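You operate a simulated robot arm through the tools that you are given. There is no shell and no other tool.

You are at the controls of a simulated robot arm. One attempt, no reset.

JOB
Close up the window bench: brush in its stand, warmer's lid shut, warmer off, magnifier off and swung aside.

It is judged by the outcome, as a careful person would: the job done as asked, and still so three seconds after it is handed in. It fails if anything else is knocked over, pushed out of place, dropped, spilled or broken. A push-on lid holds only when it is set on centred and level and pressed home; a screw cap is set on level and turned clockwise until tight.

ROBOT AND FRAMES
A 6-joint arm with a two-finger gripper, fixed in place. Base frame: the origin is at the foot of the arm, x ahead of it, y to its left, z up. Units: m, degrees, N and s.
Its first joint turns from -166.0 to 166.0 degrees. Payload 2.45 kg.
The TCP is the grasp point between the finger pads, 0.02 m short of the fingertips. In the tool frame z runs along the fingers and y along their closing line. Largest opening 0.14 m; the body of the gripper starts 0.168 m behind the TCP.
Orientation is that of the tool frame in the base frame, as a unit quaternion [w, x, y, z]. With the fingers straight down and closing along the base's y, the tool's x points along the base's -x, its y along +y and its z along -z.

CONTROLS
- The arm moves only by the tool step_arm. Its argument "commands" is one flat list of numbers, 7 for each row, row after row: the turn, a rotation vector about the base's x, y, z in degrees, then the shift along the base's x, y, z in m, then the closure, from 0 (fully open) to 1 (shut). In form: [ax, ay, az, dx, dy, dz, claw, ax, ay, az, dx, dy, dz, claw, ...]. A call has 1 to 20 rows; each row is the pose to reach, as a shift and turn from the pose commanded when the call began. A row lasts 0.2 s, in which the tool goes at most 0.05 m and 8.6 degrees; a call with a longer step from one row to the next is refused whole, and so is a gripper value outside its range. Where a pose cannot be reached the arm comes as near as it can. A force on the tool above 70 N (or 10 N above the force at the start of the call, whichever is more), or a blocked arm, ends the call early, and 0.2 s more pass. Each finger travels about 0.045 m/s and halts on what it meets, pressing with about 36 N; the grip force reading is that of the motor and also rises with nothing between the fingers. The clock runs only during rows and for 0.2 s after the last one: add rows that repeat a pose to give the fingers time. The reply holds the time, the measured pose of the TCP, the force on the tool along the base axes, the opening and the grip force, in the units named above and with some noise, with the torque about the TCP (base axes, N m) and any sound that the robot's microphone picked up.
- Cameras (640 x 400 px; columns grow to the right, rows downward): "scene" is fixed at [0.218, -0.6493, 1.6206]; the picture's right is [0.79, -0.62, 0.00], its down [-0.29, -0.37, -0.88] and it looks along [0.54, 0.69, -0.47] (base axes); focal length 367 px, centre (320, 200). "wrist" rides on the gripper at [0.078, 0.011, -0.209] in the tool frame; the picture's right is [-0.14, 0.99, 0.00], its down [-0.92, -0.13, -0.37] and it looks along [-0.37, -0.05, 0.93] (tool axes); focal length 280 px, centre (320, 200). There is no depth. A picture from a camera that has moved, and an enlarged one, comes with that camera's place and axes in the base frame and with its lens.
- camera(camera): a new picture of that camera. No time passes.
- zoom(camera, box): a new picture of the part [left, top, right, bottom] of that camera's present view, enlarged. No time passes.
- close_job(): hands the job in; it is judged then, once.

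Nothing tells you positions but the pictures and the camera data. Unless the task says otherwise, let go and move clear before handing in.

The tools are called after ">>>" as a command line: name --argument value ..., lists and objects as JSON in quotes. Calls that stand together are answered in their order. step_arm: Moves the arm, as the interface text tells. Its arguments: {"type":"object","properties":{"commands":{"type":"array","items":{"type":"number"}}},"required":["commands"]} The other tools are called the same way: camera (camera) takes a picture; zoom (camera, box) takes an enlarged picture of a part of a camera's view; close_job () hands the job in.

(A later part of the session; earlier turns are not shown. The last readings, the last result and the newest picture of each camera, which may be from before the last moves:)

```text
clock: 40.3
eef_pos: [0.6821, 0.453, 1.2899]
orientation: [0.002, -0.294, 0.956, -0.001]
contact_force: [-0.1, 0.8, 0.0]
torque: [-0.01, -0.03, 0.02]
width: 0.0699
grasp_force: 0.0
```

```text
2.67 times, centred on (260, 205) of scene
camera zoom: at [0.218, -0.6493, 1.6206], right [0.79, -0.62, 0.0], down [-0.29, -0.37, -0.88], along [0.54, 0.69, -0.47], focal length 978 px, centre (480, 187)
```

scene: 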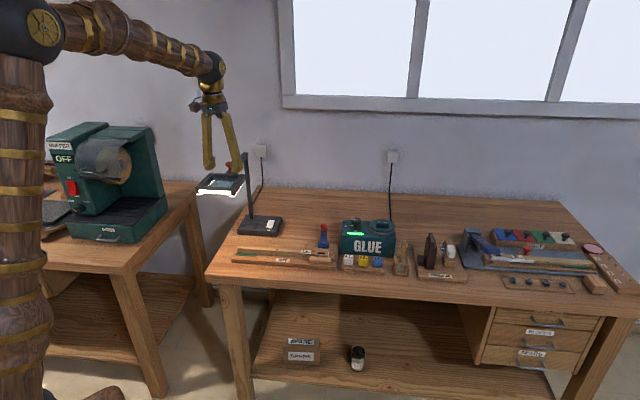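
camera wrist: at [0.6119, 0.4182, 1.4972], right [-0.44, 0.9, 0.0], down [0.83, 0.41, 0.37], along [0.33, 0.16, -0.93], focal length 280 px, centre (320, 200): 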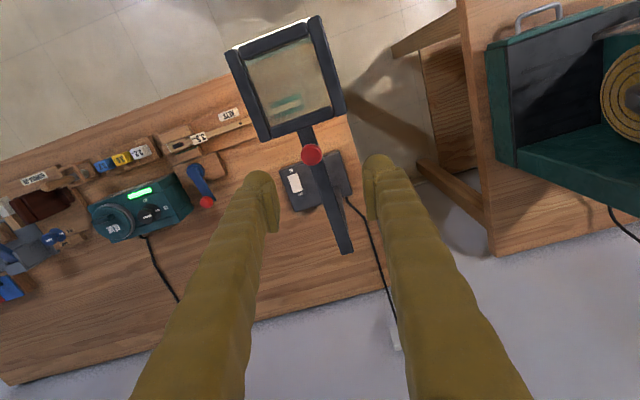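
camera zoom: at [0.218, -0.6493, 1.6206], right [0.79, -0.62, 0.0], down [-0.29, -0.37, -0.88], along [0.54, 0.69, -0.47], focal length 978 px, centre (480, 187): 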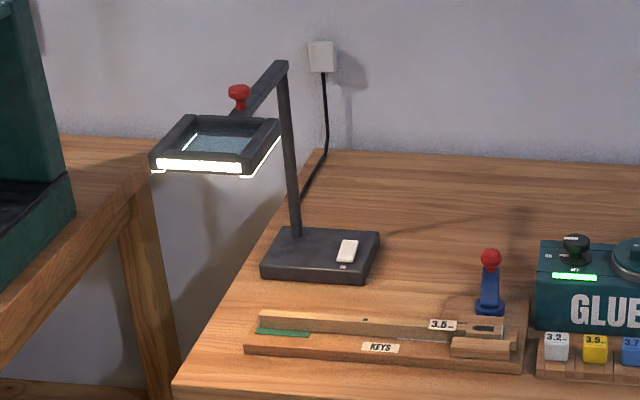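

The lamp base hasn't moved. The clockwise stop leaves the head over the bench's front-left corner, so I'll explore the other direction. I'll close the fingers into a stick, tilt 25° and place it on the left side of the arm to push it counter-clockwise toward the rear.

>>> step_arm --commands '[2.8, -4.14, 0, 0, 0.01, 0, 0.6, 5.6, -8.28, 0, 0, 0.02, 0, 0.7, 8.4, -12.42, 0, 0, 0.03, 0, 0.8, 11.2, -16.56, 0, 0, 0.039, 0, 0.9, 14, -20.7, 0, 0, 0.039, -0.02, 1, 14, -20.7, 0, 0, 0.039, -0.06, 1, 14, -20.7, 0, 0, 0.039, -0.1, 1, 14, -20.7, 0, 0, 0.039, -0.1, 1]'

>>> camera --camera "wrist"

>>> zoom --camera "scene" --box '[190, 110, 290, 190]'

```text
clock: 42.1
eef_pos: [0.6842, 0.4925, 1.1895]
orientation: [0.209, -0.287, 0.933, 0.062]
contact_force: [-1.0, 0.7, 0.7]
torque: [0.01, -0.01, -0.01]
width: 0.0
grasp_force: 29.7
```

```text
taken
camera wrist: at [0.5455, 0.4136, 1.3444], right [-0.45, 0.89, 0.05], down [0.63, 0.28, 0.73], along [0.63, 0.36, -0.69], focal length 280 px, centre (320, 200)
```

wrist: 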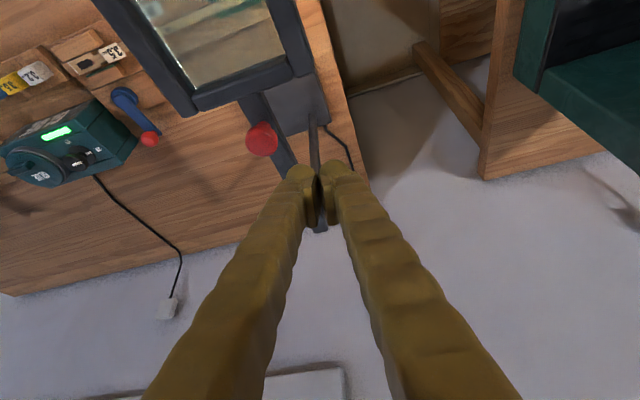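

```text
5.00 times, centred on (240, 150) of scene
camera zoom: at [0.218, -0.6493, 1.6206], right [0.79, -0.62, 0.0], down [-0.29, -0.37, -0.88], along [0.54, 0.69, -0.47], focal length 1834 px, centre (720, 450)
```

zoom: 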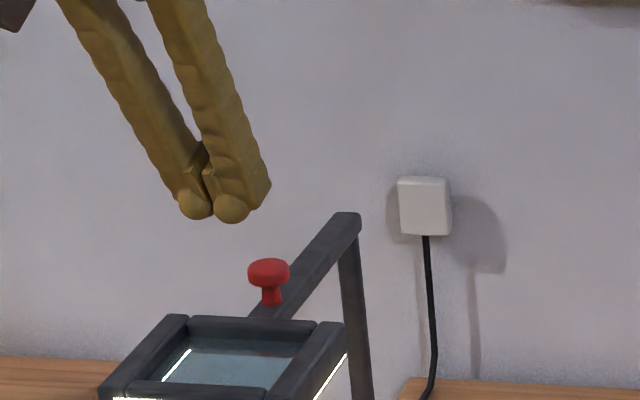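

The closed fingers are about 5 cm wide, so I need more offset from the bar. I'll shift further left, then descend.

>>> step_arm --commands '[0, 0, 0, -0.02, 0.02, 0, 1, 0, 0, 0, -0.02, 0.02, -0.03, 1, 0, 0, 0, -0.02, 0.02, -0.06, 1, 0, 0, 0, -0.02, 0.02, -0.085, 1, 0, 0, 0, -0.02, 0.02, -0.085, 1]'

>>> camera --camera "wrist"

>>> zoom --camera "scene" --box '[190, 110, 290, 210]'

```text
clock: 43.3
eef_pos: [0.6635, 0.5136, 1.1036]
orientation: [0.208, -0.287, 0.933, 0.062]
contact_force: [0.3, 0.0, 0.6]
torque: [0.0, -0.01, 0.01]
width: 0.0001
grasp_force: 29.0
```

```text
taken
camera wrist: at [0.5251, 0.4339, 1.2588], right [-0.45, 0.89, 0.05], down [0.63, 0.28, 0.73], along [0.63, 0.36, -0.69], focal length 280 px, centre (320, 200)
```

wrist: 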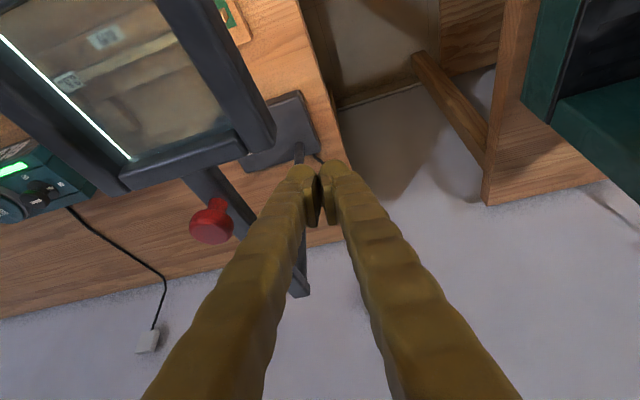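

```text
4.00 times, centred on (240, 160) of scene
camera zoom: at [0.218, -0.6493, 1.6206], right [0.79, -0.62, 0.0], down [-0.29, -0.37, -0.88], along [0.54, 0.69, -0.47], focal length 1467 px, centre (640, 360)
```

zoom: 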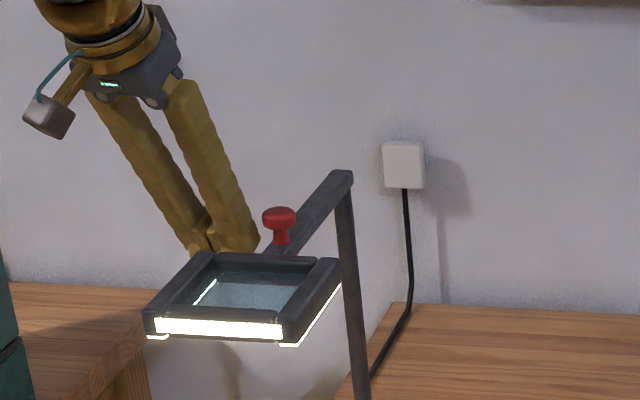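

The stick is on the left side of the bar, clear of it. I'll push along the arc counter-clockwise, back past the start angle.

>>> step_arm --commands '[0, 0, 0, 0.0046, -0.0119, 0, 1, 0, 0, 0, 0.0098, -0.0234, 0, 1, 0, 0, 0, 0.016, -0.0344, 0, 1, 0, 0, 0, 0.0232, -0.0449, 0, 1, 0, 0, 0, 0.0313, -0.0546, 0, 1, 0, 0, 0, 0.0401, -0.0637, 0, 1, 0, 0, 0, 0.0497, -0.0719, 0, 1, 0, 0, 0, 0.06, -0.0792, 0, 1, 0, 0, 0, 0.0709, -0.0856, 0, 1, 0, 0, 0, 0.0823, -0.0911, 0, 1, 0, 0, 0, 0.0942, -0.0955, 0, 1, 0, 0, 0, 0.1064, -0.0989, 0, 1, 0, 0, 0, 0.1064, -0.0989, 0, 1]'

>>> camera --camera "wrist"

>>> zoom --camera "scene" --box '[190, 110, 350, 250]'

```text
clock: 46.1
eef_pos: [0.7699, 0.4136, 1.104]
orientation: [0.209, -0.287, 0.933, 0.063]
contact_force: [0.4, -0.2, 0.2]
torque: [0.03, -0.04, 0.02]
width: 0.0004
grasp_force: 29.4
```

```text
taken
camera wrist: at [0.6314, 0.3342, 1.2595], right [-0.45, 0.89, 0.05], down [0.63, 0.28, 0.73], along [0.63, 0.36, -0.69], focal length 280 px, centre (320, 200)
```

wrist: 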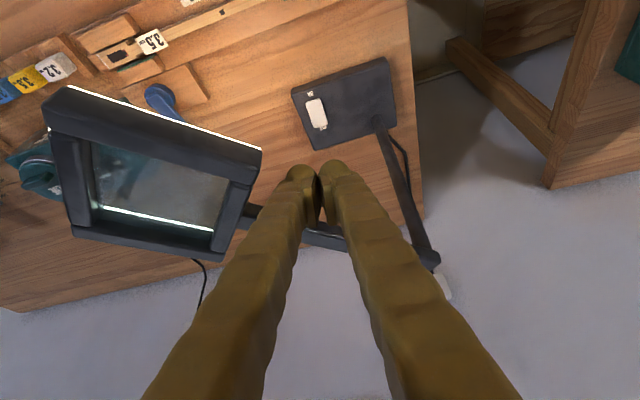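

```text
2.86 times, centred on (270, 180) of scene
camera zoom: at [0.218, -0.6493, 1.6206], right [0.79, -0.62, 0.0], down [-0.29, -0.37, -0.88], along [0.54, 0.69, -0.47], focal length 1048 px, centre (463, 257)
```

zoom: 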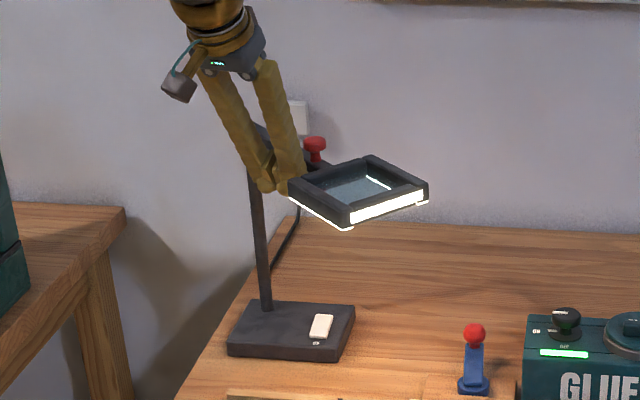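

The head is back near its start angle and moving freely. I'll keep pushing counter-clockwise.

>>> step_arm --commands '[0, 0, 0, 0.0124, -0.0023, 0, 1, 0, 0, 0, 0.025, -0.0035, 0, 1, 0, 0, 0, 0.0377, -0.0036, 0, 1, 0, 0, 0, 0.0503, -0.0026, 0, 1, 0, 0, 0, 0.0627, -0.0005, 0, 1, 0, 0, 0, 0.075, 0.0026, 0, 1, 0, 0, 0, 0.0869, 0.0069, 0, 1, 0, 0, 0, 0.0984, 0.0121, 0, 1, 0, 0, 0, 0.0984, 0.0121, 0, 1]'

>>> camera --camera "wrist"

>>> zoom --camera "scene" --box '[190, 110, 390, 250]'

```text
clock: 47.2
eef_pos: [0.8201, 0.4108, 1.1035]
orientation: [0.204, -0.289, 0.933, 0.061]
contact_force: [-16.4, -7.1, 2.8]
torque: [-0.07, -0.04, -0.15]
width: 0.0
grasp_force: 29.1
stopped in row 5: the force on the tool passed its limit at 97 N (the readings are from after the stop); the commanded pose is now the measured one
```

```text
taken
camera wrist: at [0.6844, 0.333, 1.2602], right [-0.45, 0.89, 0.05], down [0.64, 0.28, 0.72], along [0.62, 0.36, -0.69], focal length 280 px, centre (320, 200)
```

wrist: 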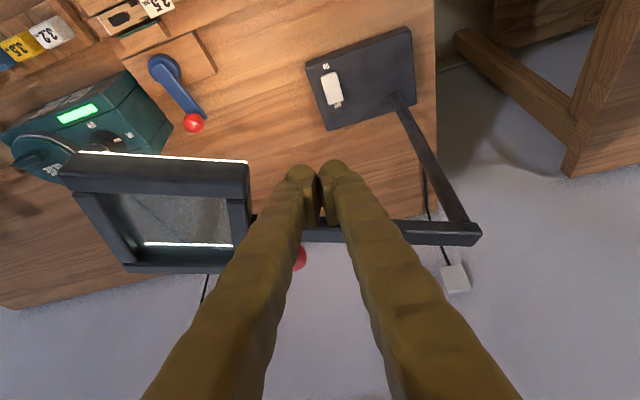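

```text
2.86 times, centred on (290, 180) of scene
camera zoom: at [0.218, -0.6493, 1.6206], right [0.79, -0.62, 0.0], down [-0.29, -0.37, -0.88], along [0.54, 0.69, -0.47], focal length 1048 px, centre (406, 257)
```

zoom: 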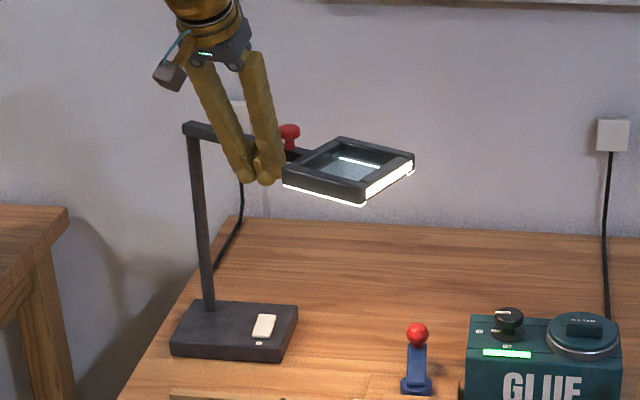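

The counter-clockwise stop is only about 15° past the start, while the clockwise side gave about 46–50°. So "aside" is the clockwise end, away from the key jig's clamp. I'll back off, lift, straighten the tool and go to the other side of the bar.

>>> step_arm --commands '[0, 0, 0, -0.01, -0.004, 0, 1, 0, 0, 0, -0.02, -0.008, 0, 1, 0, 0, 0, -0.02, -0.008, 0.04, 1, 0, 0, 0, -0.02, -0.008, 0.08, 1, -3.5, 5.2, 0, -0.02, -0.008, 0.12, 1, -7, 10.4, 0, -0.02, -0.008, 0.15, 1, -10.5, 15.5, 0, 0.01, 0, 0.15, 1, -14, 20.7, 0, 0.045, 0.01, 0.15, 1, -14, 20.7, 0, 0.08, 0.03, 0.15, 1, -14, 20.7, 0, 0.08, 0.03, 0.15, 1]'

>>> camera --camera "wrist"

>>> zoom --camera "scene" --box '[190, 90, 390, 250]'

```text
clock: 49.5
eef_pos: [0.9011, 0.4416, 1.2545]
orientation: [-0.003, -0.295, 0.956, -0.002]
contact_force: [0.7, 0.0, 1.1]
torque: [0.03, -0.01, 0.02]
width: 0.0001
grasp_force: 29.3
```

```text
taken
camera wrist: at [0.8321, 0.4091, 1.4633], right [-0.44, 0.9, 0.0], down [0.83, 0.41, 0.36], along [0.33, 0.16, -0.93], focal length 280 px, centre (320, 200)
```

wrist: 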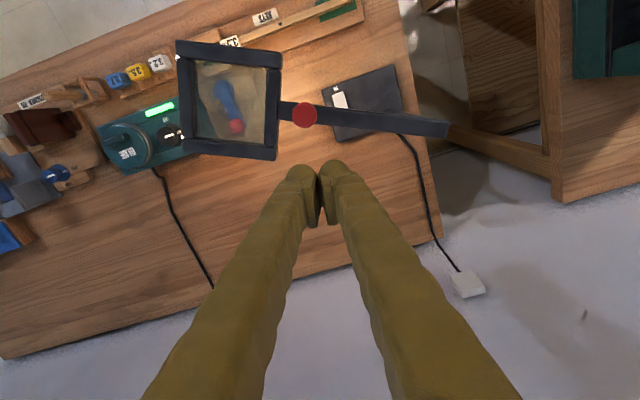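

```text
2.50 times, centred on (290, 170) of scene
camera zoom: at [0.218, -0.6493, 1.6206], right [0.79, -0.62, 0.0], down [-0.29, -0.37, -0.88], along [0.54, 0.69, -0.47], focal length 917 px, centre (395, 275)
```

zoom: 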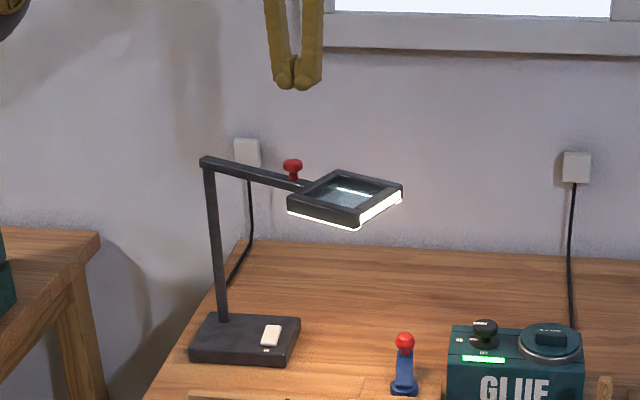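

The bar is now at its counter-clockwise stop. I'll descend on its right side, upright, to push it back clockwise.

>>> step_arm --commands '[0, 0, 0, 0.002, 0.02, 0, 1, 0, 0, 0, 0.002, 0.02, -0.04, 1, 0, 0, 0, 0.002, 0.02, -0.08, 1, 0, 0, 0, 0.002, 0.02, -0.12, 1, 0, 0, 0, 0.002, 0.02, -0.153, 1, 0, 0, 0, 0.002, 0.02, -0.153, 1]'

>>> camera --camera "wrist"

>>> zoom --camera "scene" --box '[190, 90, 390, 250]'

```text
clock: 50.9
eef_pos: [0.9033, 0.4635, 1.1014]
orientation: [-0.003, -0.295, 0.956, -0.001]
contact_force: [0.3, 0.1, -0.7]
torque: [0.04, -0.01, 0.01]
width: 0.0
grasp_force: 29.3
```

```text
taken
camera wrist: at [0.8339, 0.4295, 1.3095], right [-0.44, 0.9, 0.0], down [0.83, 0.41, 0.36], along [0.33, 0.16, -0.93], focal length 280 px, centre (320, 200)
```

wrist: 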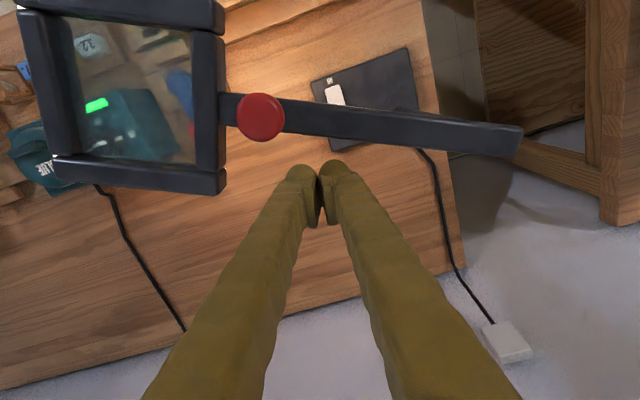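

```text
2.50 times, centred on (290, 170) of scene
camera zoom: at [0.218, -0.6493, 1.6206], right [0.79, -0.62, 0.0], down [-0.29, -0.37, -0.88], along [0.54, 0.69, -0.47], focal length 917 px, centre (395, 275)
```

zoom: 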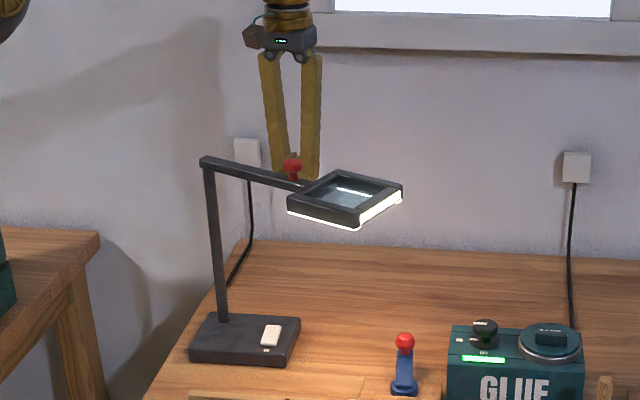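

I'm clear of the bar and level with it. I'll push it clockwise along the arc.

>>> step_arm --commands '[0, 0, 0, -0.0102, -0.0086, 0, 1, 0, 0, 0, -0.0202, -0.0158, 0, 1, 0, 0, 0, -0.0308, -0.022, 0, 1, 0, 0, 0, -0.0419, -0.0273, 0, 1, 0, 0, 0, -0.0534, -0.0316, 0, 1, 0, 0, 0, -0.0653, -0.0349, 0, 1, 0, 0, 0, -0.0774, -0.0371, 0, 1, 0, 0, 0, -0.0896, -0.0383, 0, 1, 0, 0, 0, -0.1019, -0.0384, 0, 1, 0, 0, 0, -0.1142, -0.0374, 0, 1, 0, 0, 0, -0.1263, -0.0354, 0, 1, 0, 0, 0, -0.1263, -0.0354, 0, 1]'

>>> camera --camera "wrist"

>>> zoom --camera "scene" --box '[170, 90, 370, 250]'

```text
clock: 53.5
eef_pos: [0.7779, 0.4272, 1.0994]
orientation: [-0.002, -0.294, 0.956, -0.002]
contact_force: [-0.1, 0.0, 0.1]
torque: [-0.02, 0.04, 0.0]
width: 0.0001
grasp_force: 29.2
```

```text
taken
camera wrist: at [0.7079, 0.3931, 1.3093], right [-0.44, 0.9, 0.0], down [0.83, 0.41, 0.36], along [0.33, 0.16, -0.93], focal length 280 px, centre (320, 200)
```

wrist: 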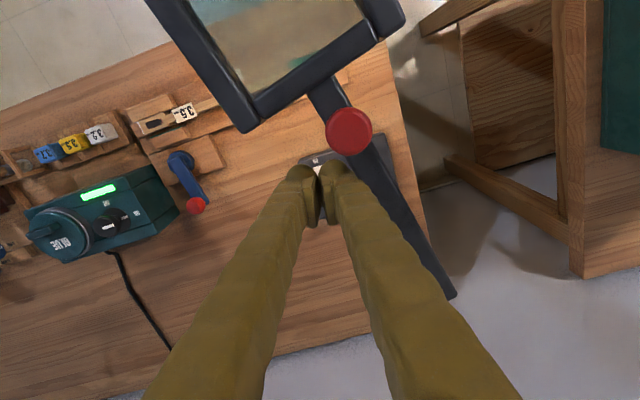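

```text
2.50 times, centred on (270, 170) of scene
camera zoom: at [0.218, -0.6493, 1.6206], right [0.79, -0.62, 0.0], down [-0.29, -0.37, -0.88], along [0.54, 0.69, -0.47], focal length 917 px, centre (445, 275)
```

zoom: 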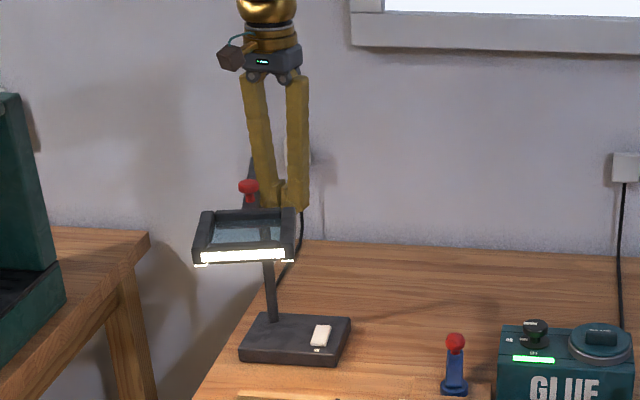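

The bar is at about −120° now. I'll take the last ~14° slowly to avoid slamming the stop.

>>> step_arm --commands '[0, 0, 0, -0.006, 0.0014, 0, 1, 0, 0, 0, -0.0119, 0.0031, 0, 1, 0, 0, 0, -0.0178, 0.005, 0, 1, 0, 0, 0, -0.0235, 0.0072, 0, 1, 0, 0, 0, -0.0265, 0.0084, 0, 1, 0, 0, 0, -0.0292, 0.0096, 0, 1, 0, 0, 0, -0.0292, 0.0096, 0, 1]'

>>> camera --camera "wrist"

>>> zoom --camera "scene" --box '[170, 90, 370, 250]'

```text
clock: 55.0
eef_pos: [0.7485, 0.4371, 1.1006]
orientation: [-0.002, -0.295, 0.956, -0.002]
contact_force: [0.5, -0.6, -0.1]
torque: [-0.01, -0.01, -0.01]
width: 0.0
grasp_force: 30.1
```

```text
taken
camera wrist: at [0.6788, 0.4029, 1.3096], right [-0.44, 0.9, 0.0], down [0.83, 0.41, 0.36], along [0.33, 0.16, -0.93], focal length 280 px, centre (320, 200)
```

wrist: 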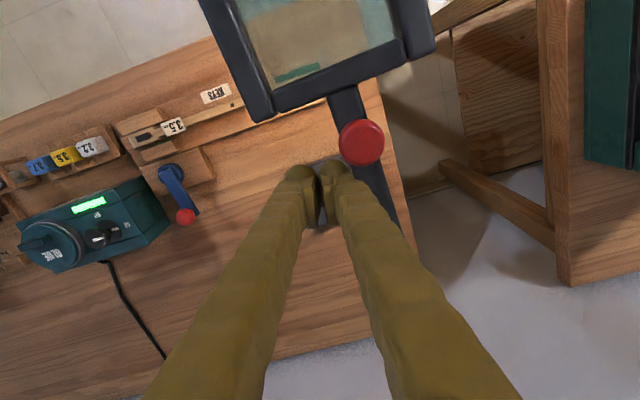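

```text
2.50 times, centred on (270, 170) of scene
camera zoom: at [0.218, -0.6493, 1.6206], right [0.79, -0.62, 0.0], down [-0.29, -0.37, -0.88], along [0.54, 0.69, -0.47], focal length 917 px, centre (445, 275)
```

zoom: 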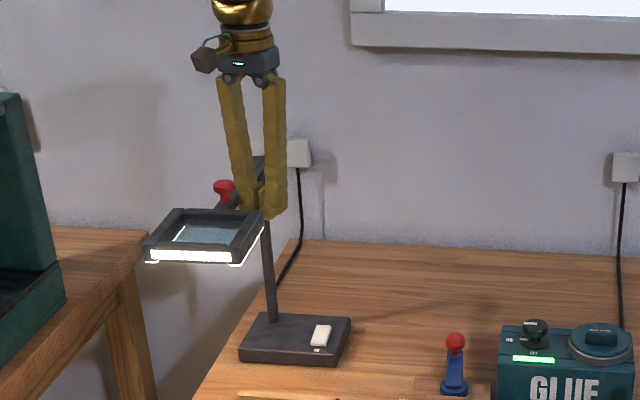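

It's within a few degrees of the clockwise stop. I'll nudge a little further and watch the force.

>>> step_arm --commands '[0, 0, 0, -0.0025, 0.0013, 0, 1, 0, 0, 0, -0.005, 0.0027, 0, 1, 0, 0, 0, -0.0075, 0.0042, 0, 1, 0, 0, 0, -0.0075, 0.0042, 0, 1]'

>>> zoom --camera "scene" --box '[170, 90, 370, 250]'

```text
clock: 56.0
eef_pos: [0.742, 0.4389, 1.1011]
orientation: [-0.001, -0.295, 0.955, -0.002]
contact_force: [39.1, -16.8, 0.8]
torque: [0.31, 0.65, -0.1]
width: 0.0002
grasp_force: 29.8
```

```text
2.50 times, centred on (270, 170) of scene
camera zoom: at [0.218, -0.6493, 1.6206], right [0.79, -0.62, 0.0], down [-0.29, -0.37, -0.88], along [0.54, 0.69, -0.47], focal length 917 px, centre (445, 275)
```

zoom: 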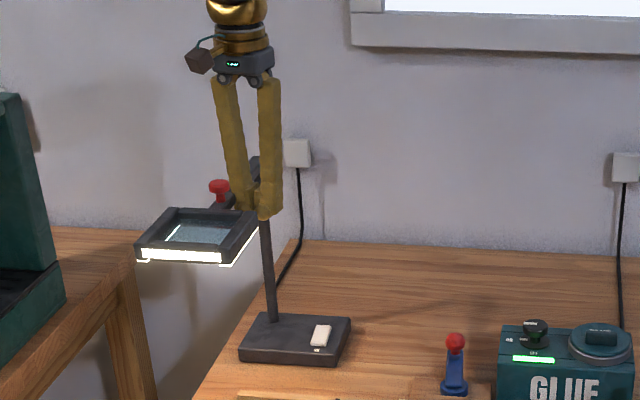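

The magnifier is at the clockwise stop, swung aside. I'll back off, lift and turn the tool to face the rocker switch, leaning away from the post.

>>> step_arm --commands '[0, 0, 0, 0.008, -0.004, 0, 1, 0, 0, 0, 0.016, -0.008, 0, 1, 0, 0, 0, 0.016, -0.008, 0.04, 1, 0, 0, 8, 0.02, -0.01, 0.08, 1, 0, 0, 16, 0.025, -0.02, 0.12, 1, 0, 0, 24, 0.03, -0.03, 0.15, 1, 0, 0, 32, 0.04, -0.05, 0.15, 1, 0, 0, 40, 0.05, -0.07, 0.15, 1, 0, 0, 48, 0.07, -0.09, 0.15, 1, 0, 0, 56, 0.09, -0.1, 0.15, 1, 0, 0, 56, 0.1, -0.1, 0.15, 1, 0, 0, 56, 0.1, -0.1, 0.15, 1]'

>>> camera --camera "wrist"

>>> camera --camera "scene"

```text
clock: 58.6
eef_pos: [0.842, 0.3413, 1.2502]
orientation: [0.001, 0.709, -0.705, 0.002]
contact_force: [0.1, 0.0, 0.3]
torque: [0.01, 0.0, -0.02]
width: 0.0003
grasp_force: 29.1
```

```text
taken
camera wrist: at [0.8313, 0.2638, 1.4592], right [-0.99, 0.13, 0.0], down [0.12, 0.92, 0.36], along [0.05, 0.36, -0.93], focal length 280 px, centre (320, 200)
```

wrist: 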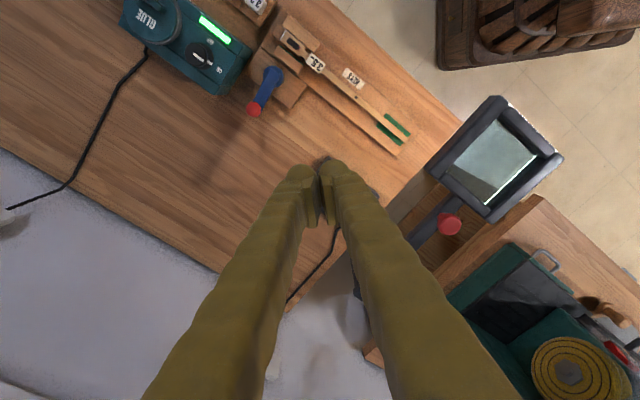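

```text
taken
```

scene: 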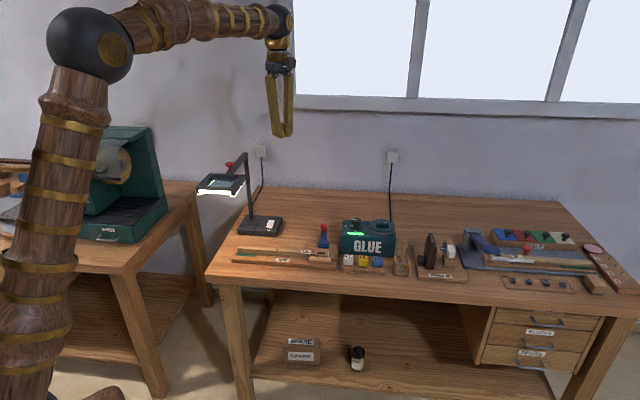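

I'll tilt toward the lamp base and lower to get a clear view of the rocker switch.

>>> step_arm --commands '[6.25, 0, 0, 0.015, 0.005, -0.03, 1, 12.5, 0, 0, 0.03, 0.01, -0.06, 1, 18.75, 0, 0, 0.045, 0.015, -0.09, 1, 25, 0, 0, 0.058, 0.02, -0.12, 1, 25, 0, 0, 0.058, 0.02, -0.15, 1, 25, 0, 0, 0.058, 0.02, -0.15, 1]'

>>> camera --camera "wrist"

>>> zoom --camera "wrist" --box '[290, 60, 430, 180]'

```text
clock: 60.0
eef_pos: [0.8998, 0.3599, 1.0991]
orientation: [-0.152, 0.692, -0.689, -0.15]
contact_force: [0.6, -0.6, -0.4]
torque: [-0.01, 0.03, -0.01]
width: 0.0
grasp_force: 29.6
```

```text
taken
camera wrist: at [0.8892, 0.2023, 1.2571], right [-0.99, 0.12, 0.05], down [0.12, 0.68, 0.72], along [0.05, 0.72, -0.69], focal length 280 px, centre (320, 200)
```

wrist: 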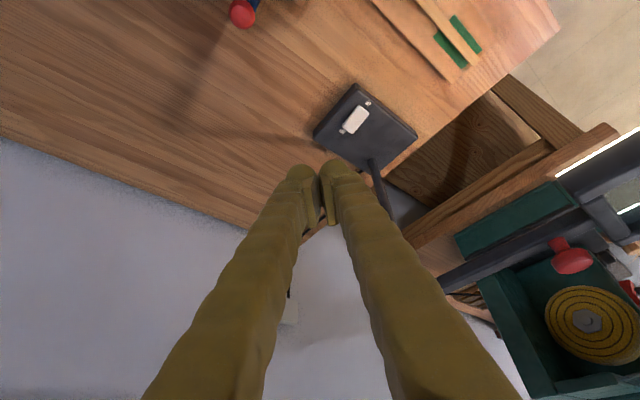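

```text
3.33 times, centred on (360, 120) of wrist
camera zoom: at [0.8892, 0.2023, 1.2571], right [-0.99, 0.12, 0.05], down [0.12, 0.68, 0.72], along [0.05, 0.72, -0.69], focal length 935 px, centre (187, 467)
```

zoom: 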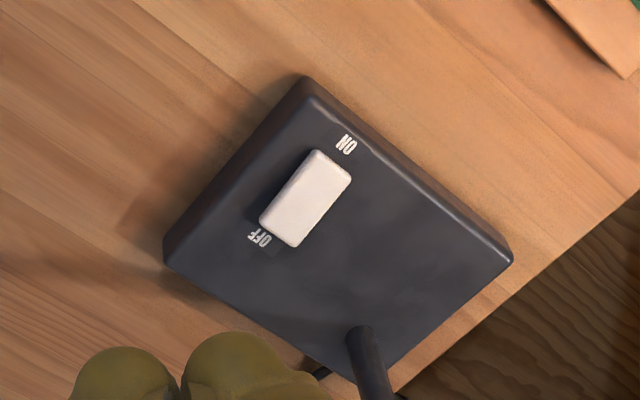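

The rocker has OFF at its rear end. Its centre is at about (0.838, 0.452, 0.845) and the OFF end is near (0.85, 0.466). I'll hover above the OFF end.

>>> step_arm --commands '[0, 0, 0, -0.01, 0.024, -0.036, 1, 0, 0, 0, -0.02, 0.048, -0.072, 1, 0, 0, 0, -0.03, 0.072, -0.108, 1, 0, 0, 0, -0.04, 0.096, -0.144, 1, 0, 0, 0, -0.05, 0.113, -0.175, 1, 0, 0, 0, -0.05, 0.113, -0.185, 1, 0, 0, 0, -0.05, 0.113, -0.185, 1]'

>>> camera --camera "wrist"

>>> zoom --camera "wrist" --box '[250, 70, 390, 200]'

>>> zoom --camera "scene" --box '[220, 170, 310, 250]'

```text
clock: 61.6
eef_pos: [0.8489, 0.4746, 0.9157]
orientation: [-0.153, 0.692, -0.689, -0.151]
contact_force: [-0.1, -0.5, 0.5]
torque: [0.01, -0.02, -0.01]
width: 0.0
grasp_force: 29.8
```

```text
taken
camera wrist: at [0.8383, 0.3161, 1.0718], right [-0.99, 0.12, 0.05], down [0.12, 0.68, 0.72], along [0.05, 0.72, -0.69], focal length 280 px, centre (320, 200)
```

wrist: 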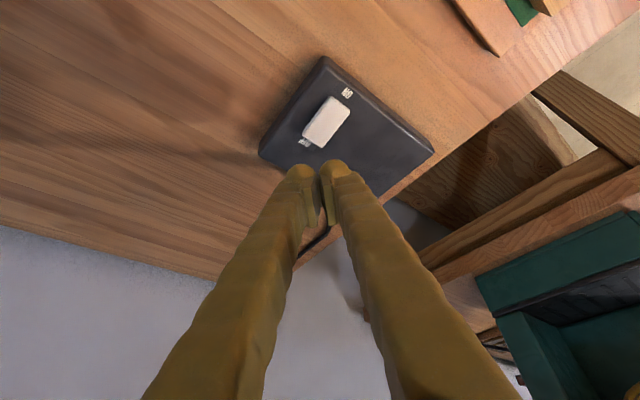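

```text
3.08 times, centred on (320, 135) of wrist
camera zoom: at [0.8383, 0.3161, 1.0718], right [-0.99, 0.12, 0.05], down [0.12, 0.68, 0.72], along [0.05, 0.72, -0.69], focal length 863 px, centre (320, 400)
```

zoom: 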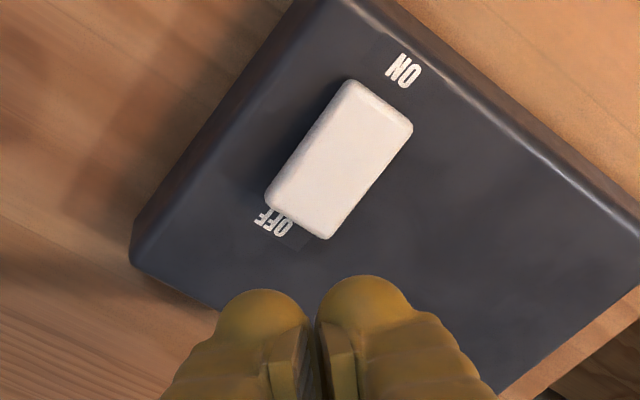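

```text
5.00 times, centred on (265, 210) of scene
camera zoom: at [0.218, -0.6493, 1.6206], right [0.79, -0.62, 0.0], down [-0.29, -0.37, -0.88], along [0.54, 0.69, -0.47], focal length 1834 px, centre (595, 150)
```

zoom: 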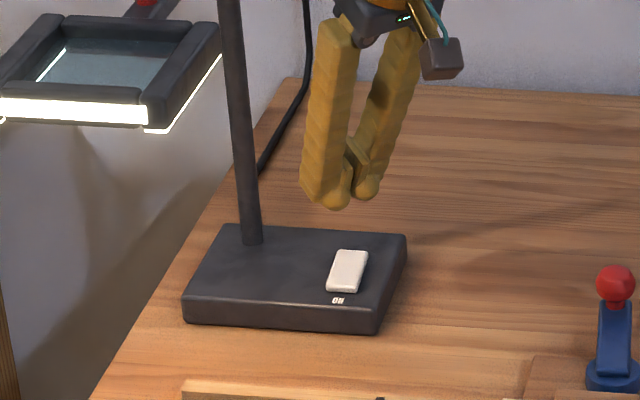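

The fingertips line up over the OFF end. I'll press down in small steps.

>>> step_arm --commands '[0, 0, 0, 0.001, 0.002, -0.025, 1, 0, 0, 0, 0.001, 0.002, -0.04, 1, 0, 0, 0, 0.001, 0.002, -0.045, 1, 0, 0, 0, 0.001, 0.002, -0.049, 1, 0, 0, 0, 0.001, 0.002, -0.052, 1, 0, 0, 0, 0.001, 0.002, -0.052, 1]'

>>> zoom --camera "wrist" --box '[250, 70, 390, 200]'

>>> zoom --camera "scene" --box '[190, 160, 310, 250]'

```text
clock: 63.0
eef_pos: [0.85, 0.4767, 0.8633]
orientation: [-0.153, 0.692, -0.689, -0.151]
contact_force: [-0.8, -0.2, -0.1]
torque: [0.0, -0.03, 0.0]
width: 0.0001
grasp_force: 29.6
heard: click
```

```text
3.08 times, centred on (320, 135) of wrist
camera zoom: at [0.8394, 0.3181, 1.02], right [-0.99, 0.12, 0.05], down [0.12, 0.68, 0.72], along [0.05, 0.72, -0.69], focal length 863 px, centre (320, 400)
```

zoom: 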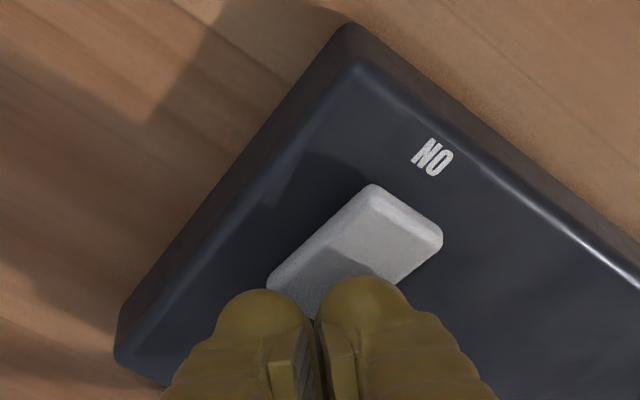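

```text
4.44 times, centred on (250, 205) of scene
camera zoom: at [0.218, -0.6493, 1.6206], right [0.79, -0.62, 0.0], down [-0.29, -0.37, -0.88], along [0.54, 0.69, -0.47], focal length 1630 px, centre (631, 178)
```

zoom: 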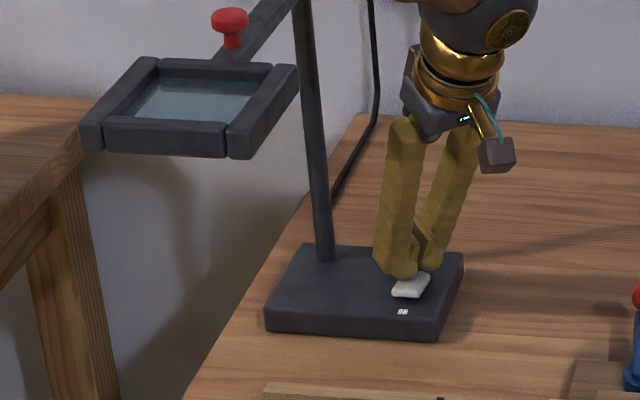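

There was a click and the magnifier light is off. I'll retreat and re-orient for the warmer's knob at about (1.041, 0.181, 0.907), which needs a 90° counter-clockwise turn from ON (left) to OFF (front).

>>> step_arm --commands '[0, 0, 0, 0, 0, 0.03, 1, 0, 0, 0, 0, -0.01, 0.07, 1, 0, 0, 0, 0, -0.03, 0.11, 1, 0, 0, 0, 0, -0.06, 0.15, 1, 0, 0, 0, 0, -0.09, 0.19, 0.9, 0, 0, 0, 0, -0.12, 0.23, 0.8, 0, 0, 0, 0, -0.15, 0.26, 0.7, 0, 0, 0, 0, -0.15, 0.26, 0.6]'

>>> zoom --camera "scene" --box '[180, 130, 340, 280]'

>>> zoom --camera "scene" --box '[330, 205, 390, 255]'

```text
clock: 64.8
eef_pos: [0.8487, 0.3255, 1.1236]
orientation: [-0.152, 0.692, -0.69, -0.15]
contact_force: [0.4, 0.5, 0.6]
torque: [-0.03, 0.02, 0.01]
width: 0.0562
grasp_force: 0.1
```

```text
2.67 times, centred on (260, 205) of scene
camera zoom: at [0.218, -0.6493, 1.6206], right [0.79, -0.62, 0.0], down [-0.29, -0.37, -0.88], along [0.54, 0.69, -0.47], focal length 978 px, centre (480, 187)
```

zoom: 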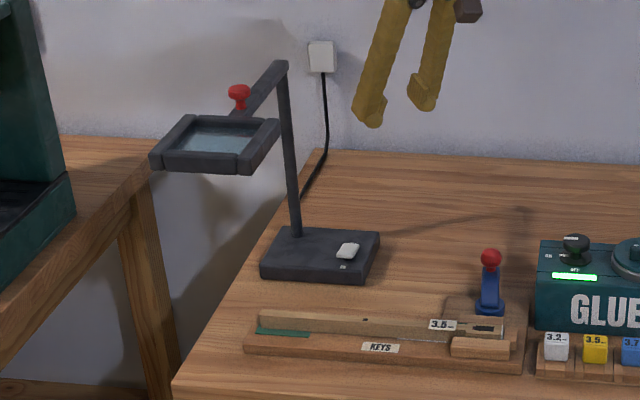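

```text
8.00 times, centred on (360, 230) of scene
camera zoom: at [0.218, -0.6493, 1.6206], right [0.79, -0.62, 0.0], down [-0.29, -0.37, -0.88], along [0.54, 0.69, -0.47], focal length 2934 px, centre (0, -40)
```

zoom: 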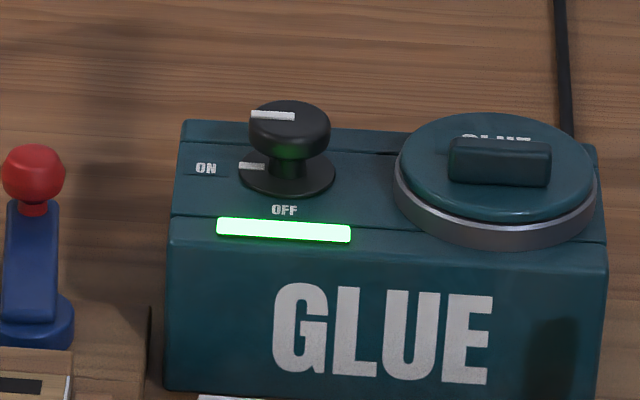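

The rocker flipped, the light is off and the lid is on. Now I'll rotate the tool round to the start orientation for the knob while moving toward it.

>>> step_arm --commands '[0, 0, -8.3, 0.01, -0.012, 0.01, 0.57, 0, 0, -16.6, 0.02, -0.024, 0.02, 0.57, 0, 0, -24.9, 0.03, -0.036, 0.03, 0.57, 0, 0, -33.2, 0.04, -0.048, 0.03, 0.57, 0, 0, -41.5, 0.05, -0.06, 0.03, 0.57, 0, 0, -49.8, 0.06, -0.072, 0.03, 0.57, 0, 0, -58.1, 0.07, -0.084, 0.03, 0.57, 0, 0, -66.4, 0.085, -0.096, 0.03, 0.57, 0, 0, -74.7, 0.1, -0.108, 0.03, 0.57, 0, 0, -83, 0.115, -0.12, 0.03, 0.57, 0, 0, -91.3, 0.13, -0.13, 0.03, 0.57, 0, 0, -99.6, 0.145, -0.135, 0.03, 0.57, 0, 0, -107.9, 0.16, -0.14, 0.03, 0.57, 0, 0, -116.2, 0.175, -0.143, 0.03, 0.57, 0, 0, -124.5, 0.19, -0.145, 0.02, 0.57, 0, 0, -124.5, 0.19, -0.145, 0, 0.57, 0, 0, -124.5, 0.19, -0.145, 0, 0.57]'

>>> camera --camera "wrist"

>>> camera --camera "scene"

```text
clock: 68.5
eef_pos: [1.0395, 0.1823, 1.1232]
orientation: [0.204, 0.287, 0.934, -0.065]
contact_force: [-0.3, 0.1, -0.1]
torque: [0.0, -0.01, 0.02]
width: 0.0601
grasp_force: 0.1
```

```text
taken
camera wrist: at [0.9161, 0.28, 1.2806], right [0.66, 0.75, 0.05], down [0.49, -0.49, 0.72], along [0.57, -0.45, -0.69], focal length 280 px, centre (320, 200)
```

wrist: 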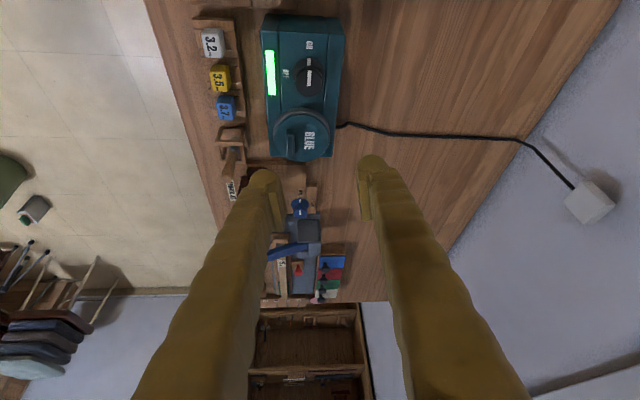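

```text
taken
```

scene: 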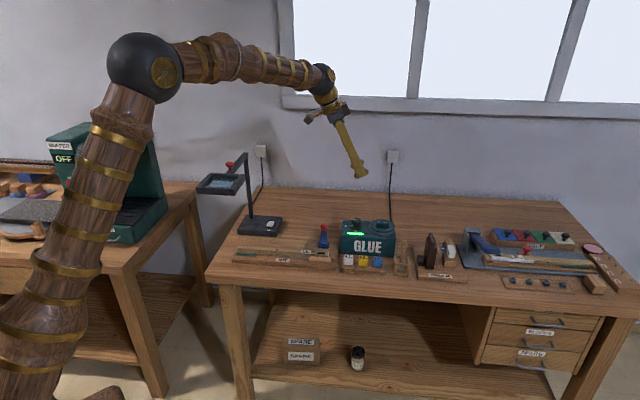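

I've reached the start orientation. I'll zoom in on the knob for a precise position.

>>> zoom --camera "wrist" --box '[260, 20, 360, 120]'

>>> zoom --camera "scene" --box '[330, 155, 410, 255]'

```text
4.00 times, centred on (310, 70) of wrist
camera zoom: at [0.9161, 0.28, 1.2806], right [0.66, 0.75, 0.05], down [0.49, -0.49, 0.72], along [0.57, -0.45, -0.69], focal length 1122 px, centre (360, 720)
```

zoom: 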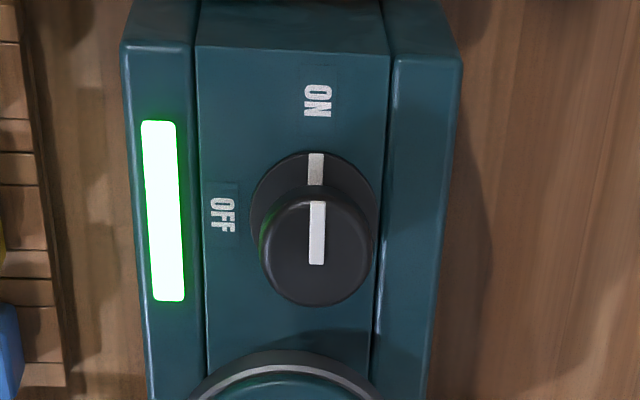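

```text
4.00 times, centred on (370, 205) of scene
camera zoom: at [0.218, -0.6493, 1.6206], right [0.79, -0.62, 0.0], down [-0.29, -0.37, -0.88], along [0.54, 0.69, -0.47], focal length 1467 px, centre (120, 180)
```

zoom: 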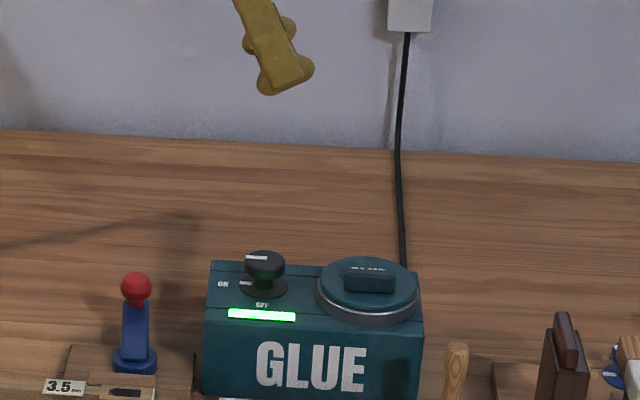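

Knob axis at about (1.0425, 0.178), head about 37 mm in diameter, top z about 0.907. I'll descend to just above it and check alignment.

>>> step_arm --commands '[0, 0, 0, 0.0027, -0.0041, -0.04, 0.57, 0, 0, 0, 0.0027, -0.0041, -0.08, 0.57, 0, 0, 0, 0.0027, -0.0041, -0.12, 0.57, 0, 0, 0, 0.0027, -0.0041, -0.163, 0.57, 0, 0, 0, 0.0027, -0.0041, -0.163, 0.57]'

>>> camera --camera "wrist"

>>> zoom --camera "wrist" --box '[220, 70, 420, 220]'

>>> zoom --camera "scene" --box '[330, 195, 410, 255]'

```text
clock: 69.7
eef_pos: [1.0428, 0.1766, 0.9594]
orientation: [0.205, 0.288, 0.933, -0.065]
contact_force: [0.8, -0.3, 0.9]
torque: [-0.03, -0.03, 0.01]
width: 0.0603
grasp_force: 0.1
```

```text
taken
camera wrist: at [0.9184, 0.2758, 1.1159], right [0.66, 0.75, 0.05], down [0.49, -0.49, 0.72], along [0.57, -0.45, -0.69], focal length 280 px, centre (320, 200)
```

wrist: 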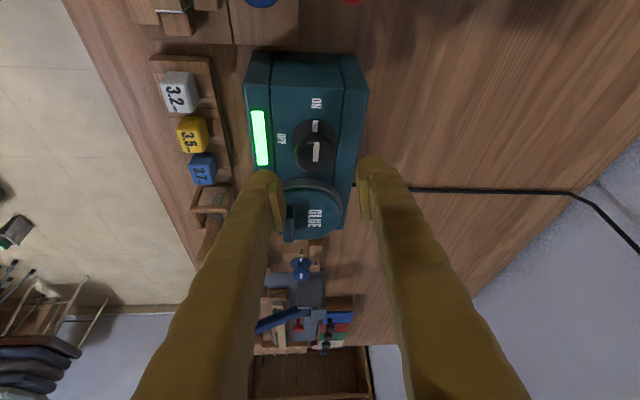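

```text
2.67 times, centred on (320, 145) of wrist
camera zoom: at [0.9184, 0.2758, 1.1159], right [0.66, 0.75, 0.05], down [0.49, -0.49, 0.72], along [0.57, -0.45, -0.69], focal length 748 px, centre (320, 347)
```

zoom: 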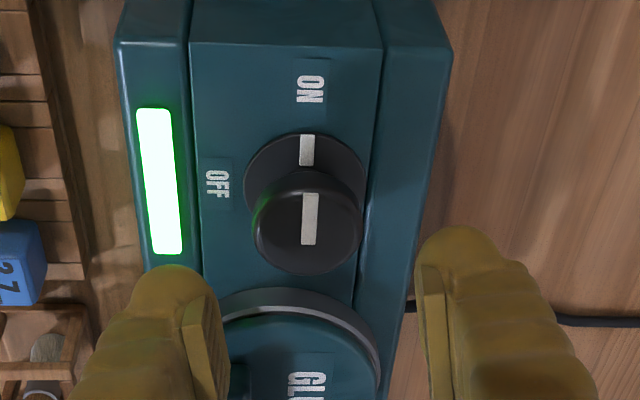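

```text
6.67 times, centred on (370, 225) of scene
camera zoom: at [0.218, -0.6493, 1.6206], right [0.79, -0.62, 0.0], down [-0.29, -0.37, -0.88], along [0.54, 0.69, -0.47], focal length 2445 px, centre (-13, 33)
```

zoom: 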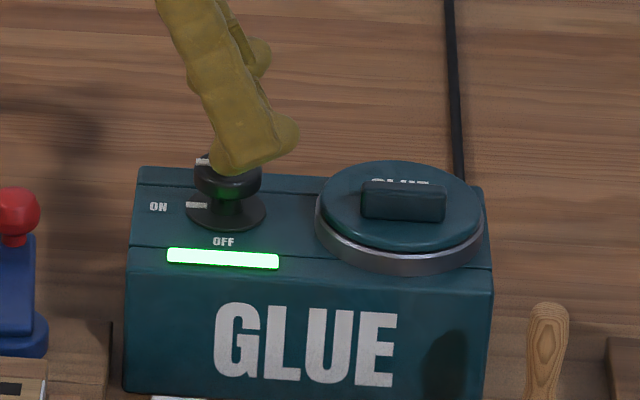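

The alignment is good, within about 2 mm. I'll lower the fingers around the knob head and close.

>>> step_arm --commands '[0, 0, 0, -0.001, -0.001, -0.02, 0.57, 0, 0, 0, -0.0012, -0.001, -0.035, 0.57, 0, 0, 0, -0.0012, -0.001, -0.046, 0.57, 0, 0, 0, -0.0012, -0.001, -0.046, 0.57]'

>>> zoom --camera "wrist" --box '[220, 90, 420, 240]'

>>> zoom --camera "scene" --box '[330, 195, 410, 255]'

```text
clock: 70.7
eef_pos: [1.0409, 0.1756, 0.9144]
orientation: [0.204, 0.288, 0.934, -0.064]
contact_force: [-0.3, 1.1, -0.1]
torque: [-0.01, 0.04, -0.01]
width: 0.0603
grasp_force: 0.0
```

```text
2.67 times, centred on (320, 165) of wrist
camera zoom: at [0.9175, 0.2748, 1.0707], right [0.66, 0.75, 0.05], down [0.49, -0.49, 0.72], along [0.57, -0.45, -0.69], focal length 748 px, centre (320, 293)
```

zoom: 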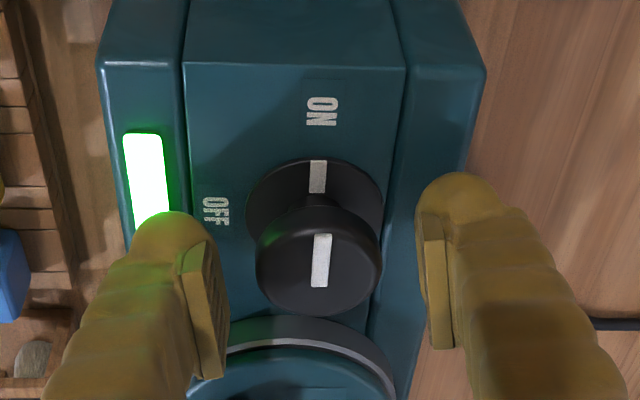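

```text
6.67 times, centred on (370, 225) of scene
camera zoom: at [0.218, -0.6493, 1.6206], right [0.79, -0.62, 0.0], down [-0.29, -0.37, -0.88], along [0.54, 0.69, -0.47], focal length 2445 px, centre (-13, 33)
```

zoom: 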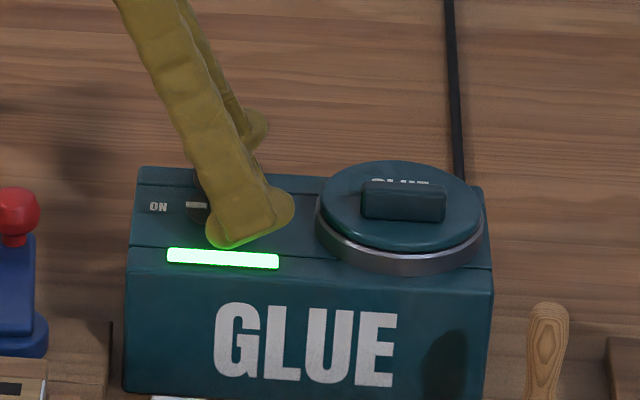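

The knob is centred between the fingers, so I'll close on it.

>>> step_arm --commands '[0, 0, 0, 0, 0, 0, 0.68, 0, 0, 0, 0, 0, 0, 0.75, 0, 0, 0, 0, 0, 0, 0.85, 0, 0, 0, 0, 0, 0, 0.85]'

>>> zoom --camera "wrist" --box '[220, 90, 420, 240]'

```text
clock: 71.7
eef_pos: [1.0413, 0.1759, 0.9132]
orientation: [0.205, 0.287, 0.934, -0.064]
contact_force: [-1.4, -0.4, -0.2]
torque: [-0.03, 0.1, 0.05]
width: 0.0361
grasp_force: 45.3
```

```text
2.67 times, centred on (320, 165) of wrist
camera zoom: at [0.9175, 0.2748, 1.0706], right [0.66, 0.75, 0.05], down [0.49, -0.49, 0.72], along [0.57, -0.45, -0.69], focal length 748 px, centre (320, 293)
```

zoom: 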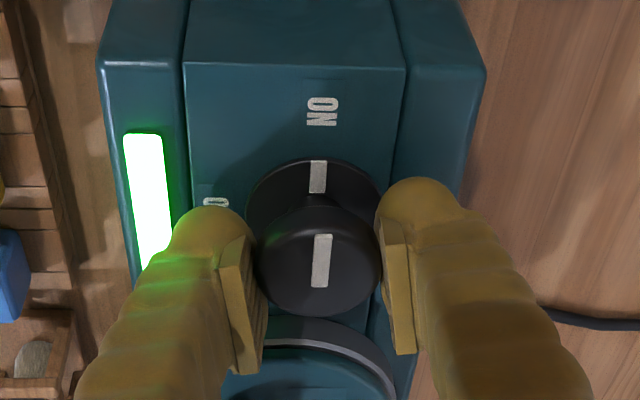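

The knob is gripped at 36 mm width. I'll turn it counter-clockwise in stages, checking torque and the lamp.

>>> step_arm --commands '[0, 0, 5, 0, 0, 0, 0.85, 0, 0, 10, 0, 0, 0, 0.85, 0, 0, 15, 0, 0, 0, 0.85, 0, 0, 20, 0, 0, 0, 0.85, 0, 0, 25, 0, 0, 0, 0.85, 0, 0, 30, 0, 0, 0, 0.85, 0, 0, 30, 0, 0, 0, 0.85]'

>>> zoom --camera "wrist" --box '[220, 90, 420, 240]'

>>> zoom --camera "scene" --box '[330, 195, 410, 255]'

```text
clock: 73.2
eef_pos: [1.0418, 0.1766, 0.9153]
orientation: [0.213, 0.035, 0.976, -0.009]
contact_force: [16.4, 28.9, -7.8]
torque: [-0.03, -0.09, -0.08]
width: 0.0356
grasp_force: 45.4
```

```text
2.67 times, centred on (320, 165) of wrist
camera zoom: at [0.8852, 0.2001, 1.0706], right [0.2, 0.98, 0.05], down [0.67, -0.17, 0.72], along [0.71, -0.11, -0.69], focal length 748 px, centre (320, 293)
```

zoom: 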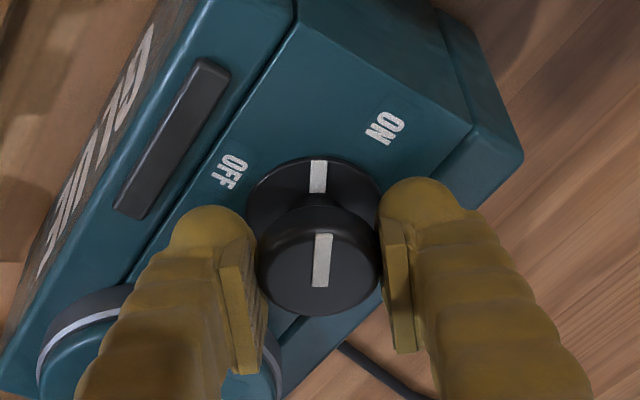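

```text
6.67 times, centred on (370, 225) of scene
camera zoom: at [0.218, -0.6493, 1.6206], right [0.79, -0.62, 0.0], down [-0.29, -0.37, -0.88], along [0.54, 0.69, -0.47], focal length 2445 px, centre (-13, 33)
```

zoom: 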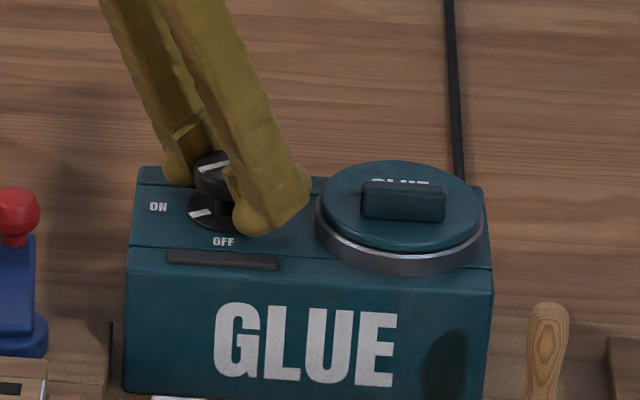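

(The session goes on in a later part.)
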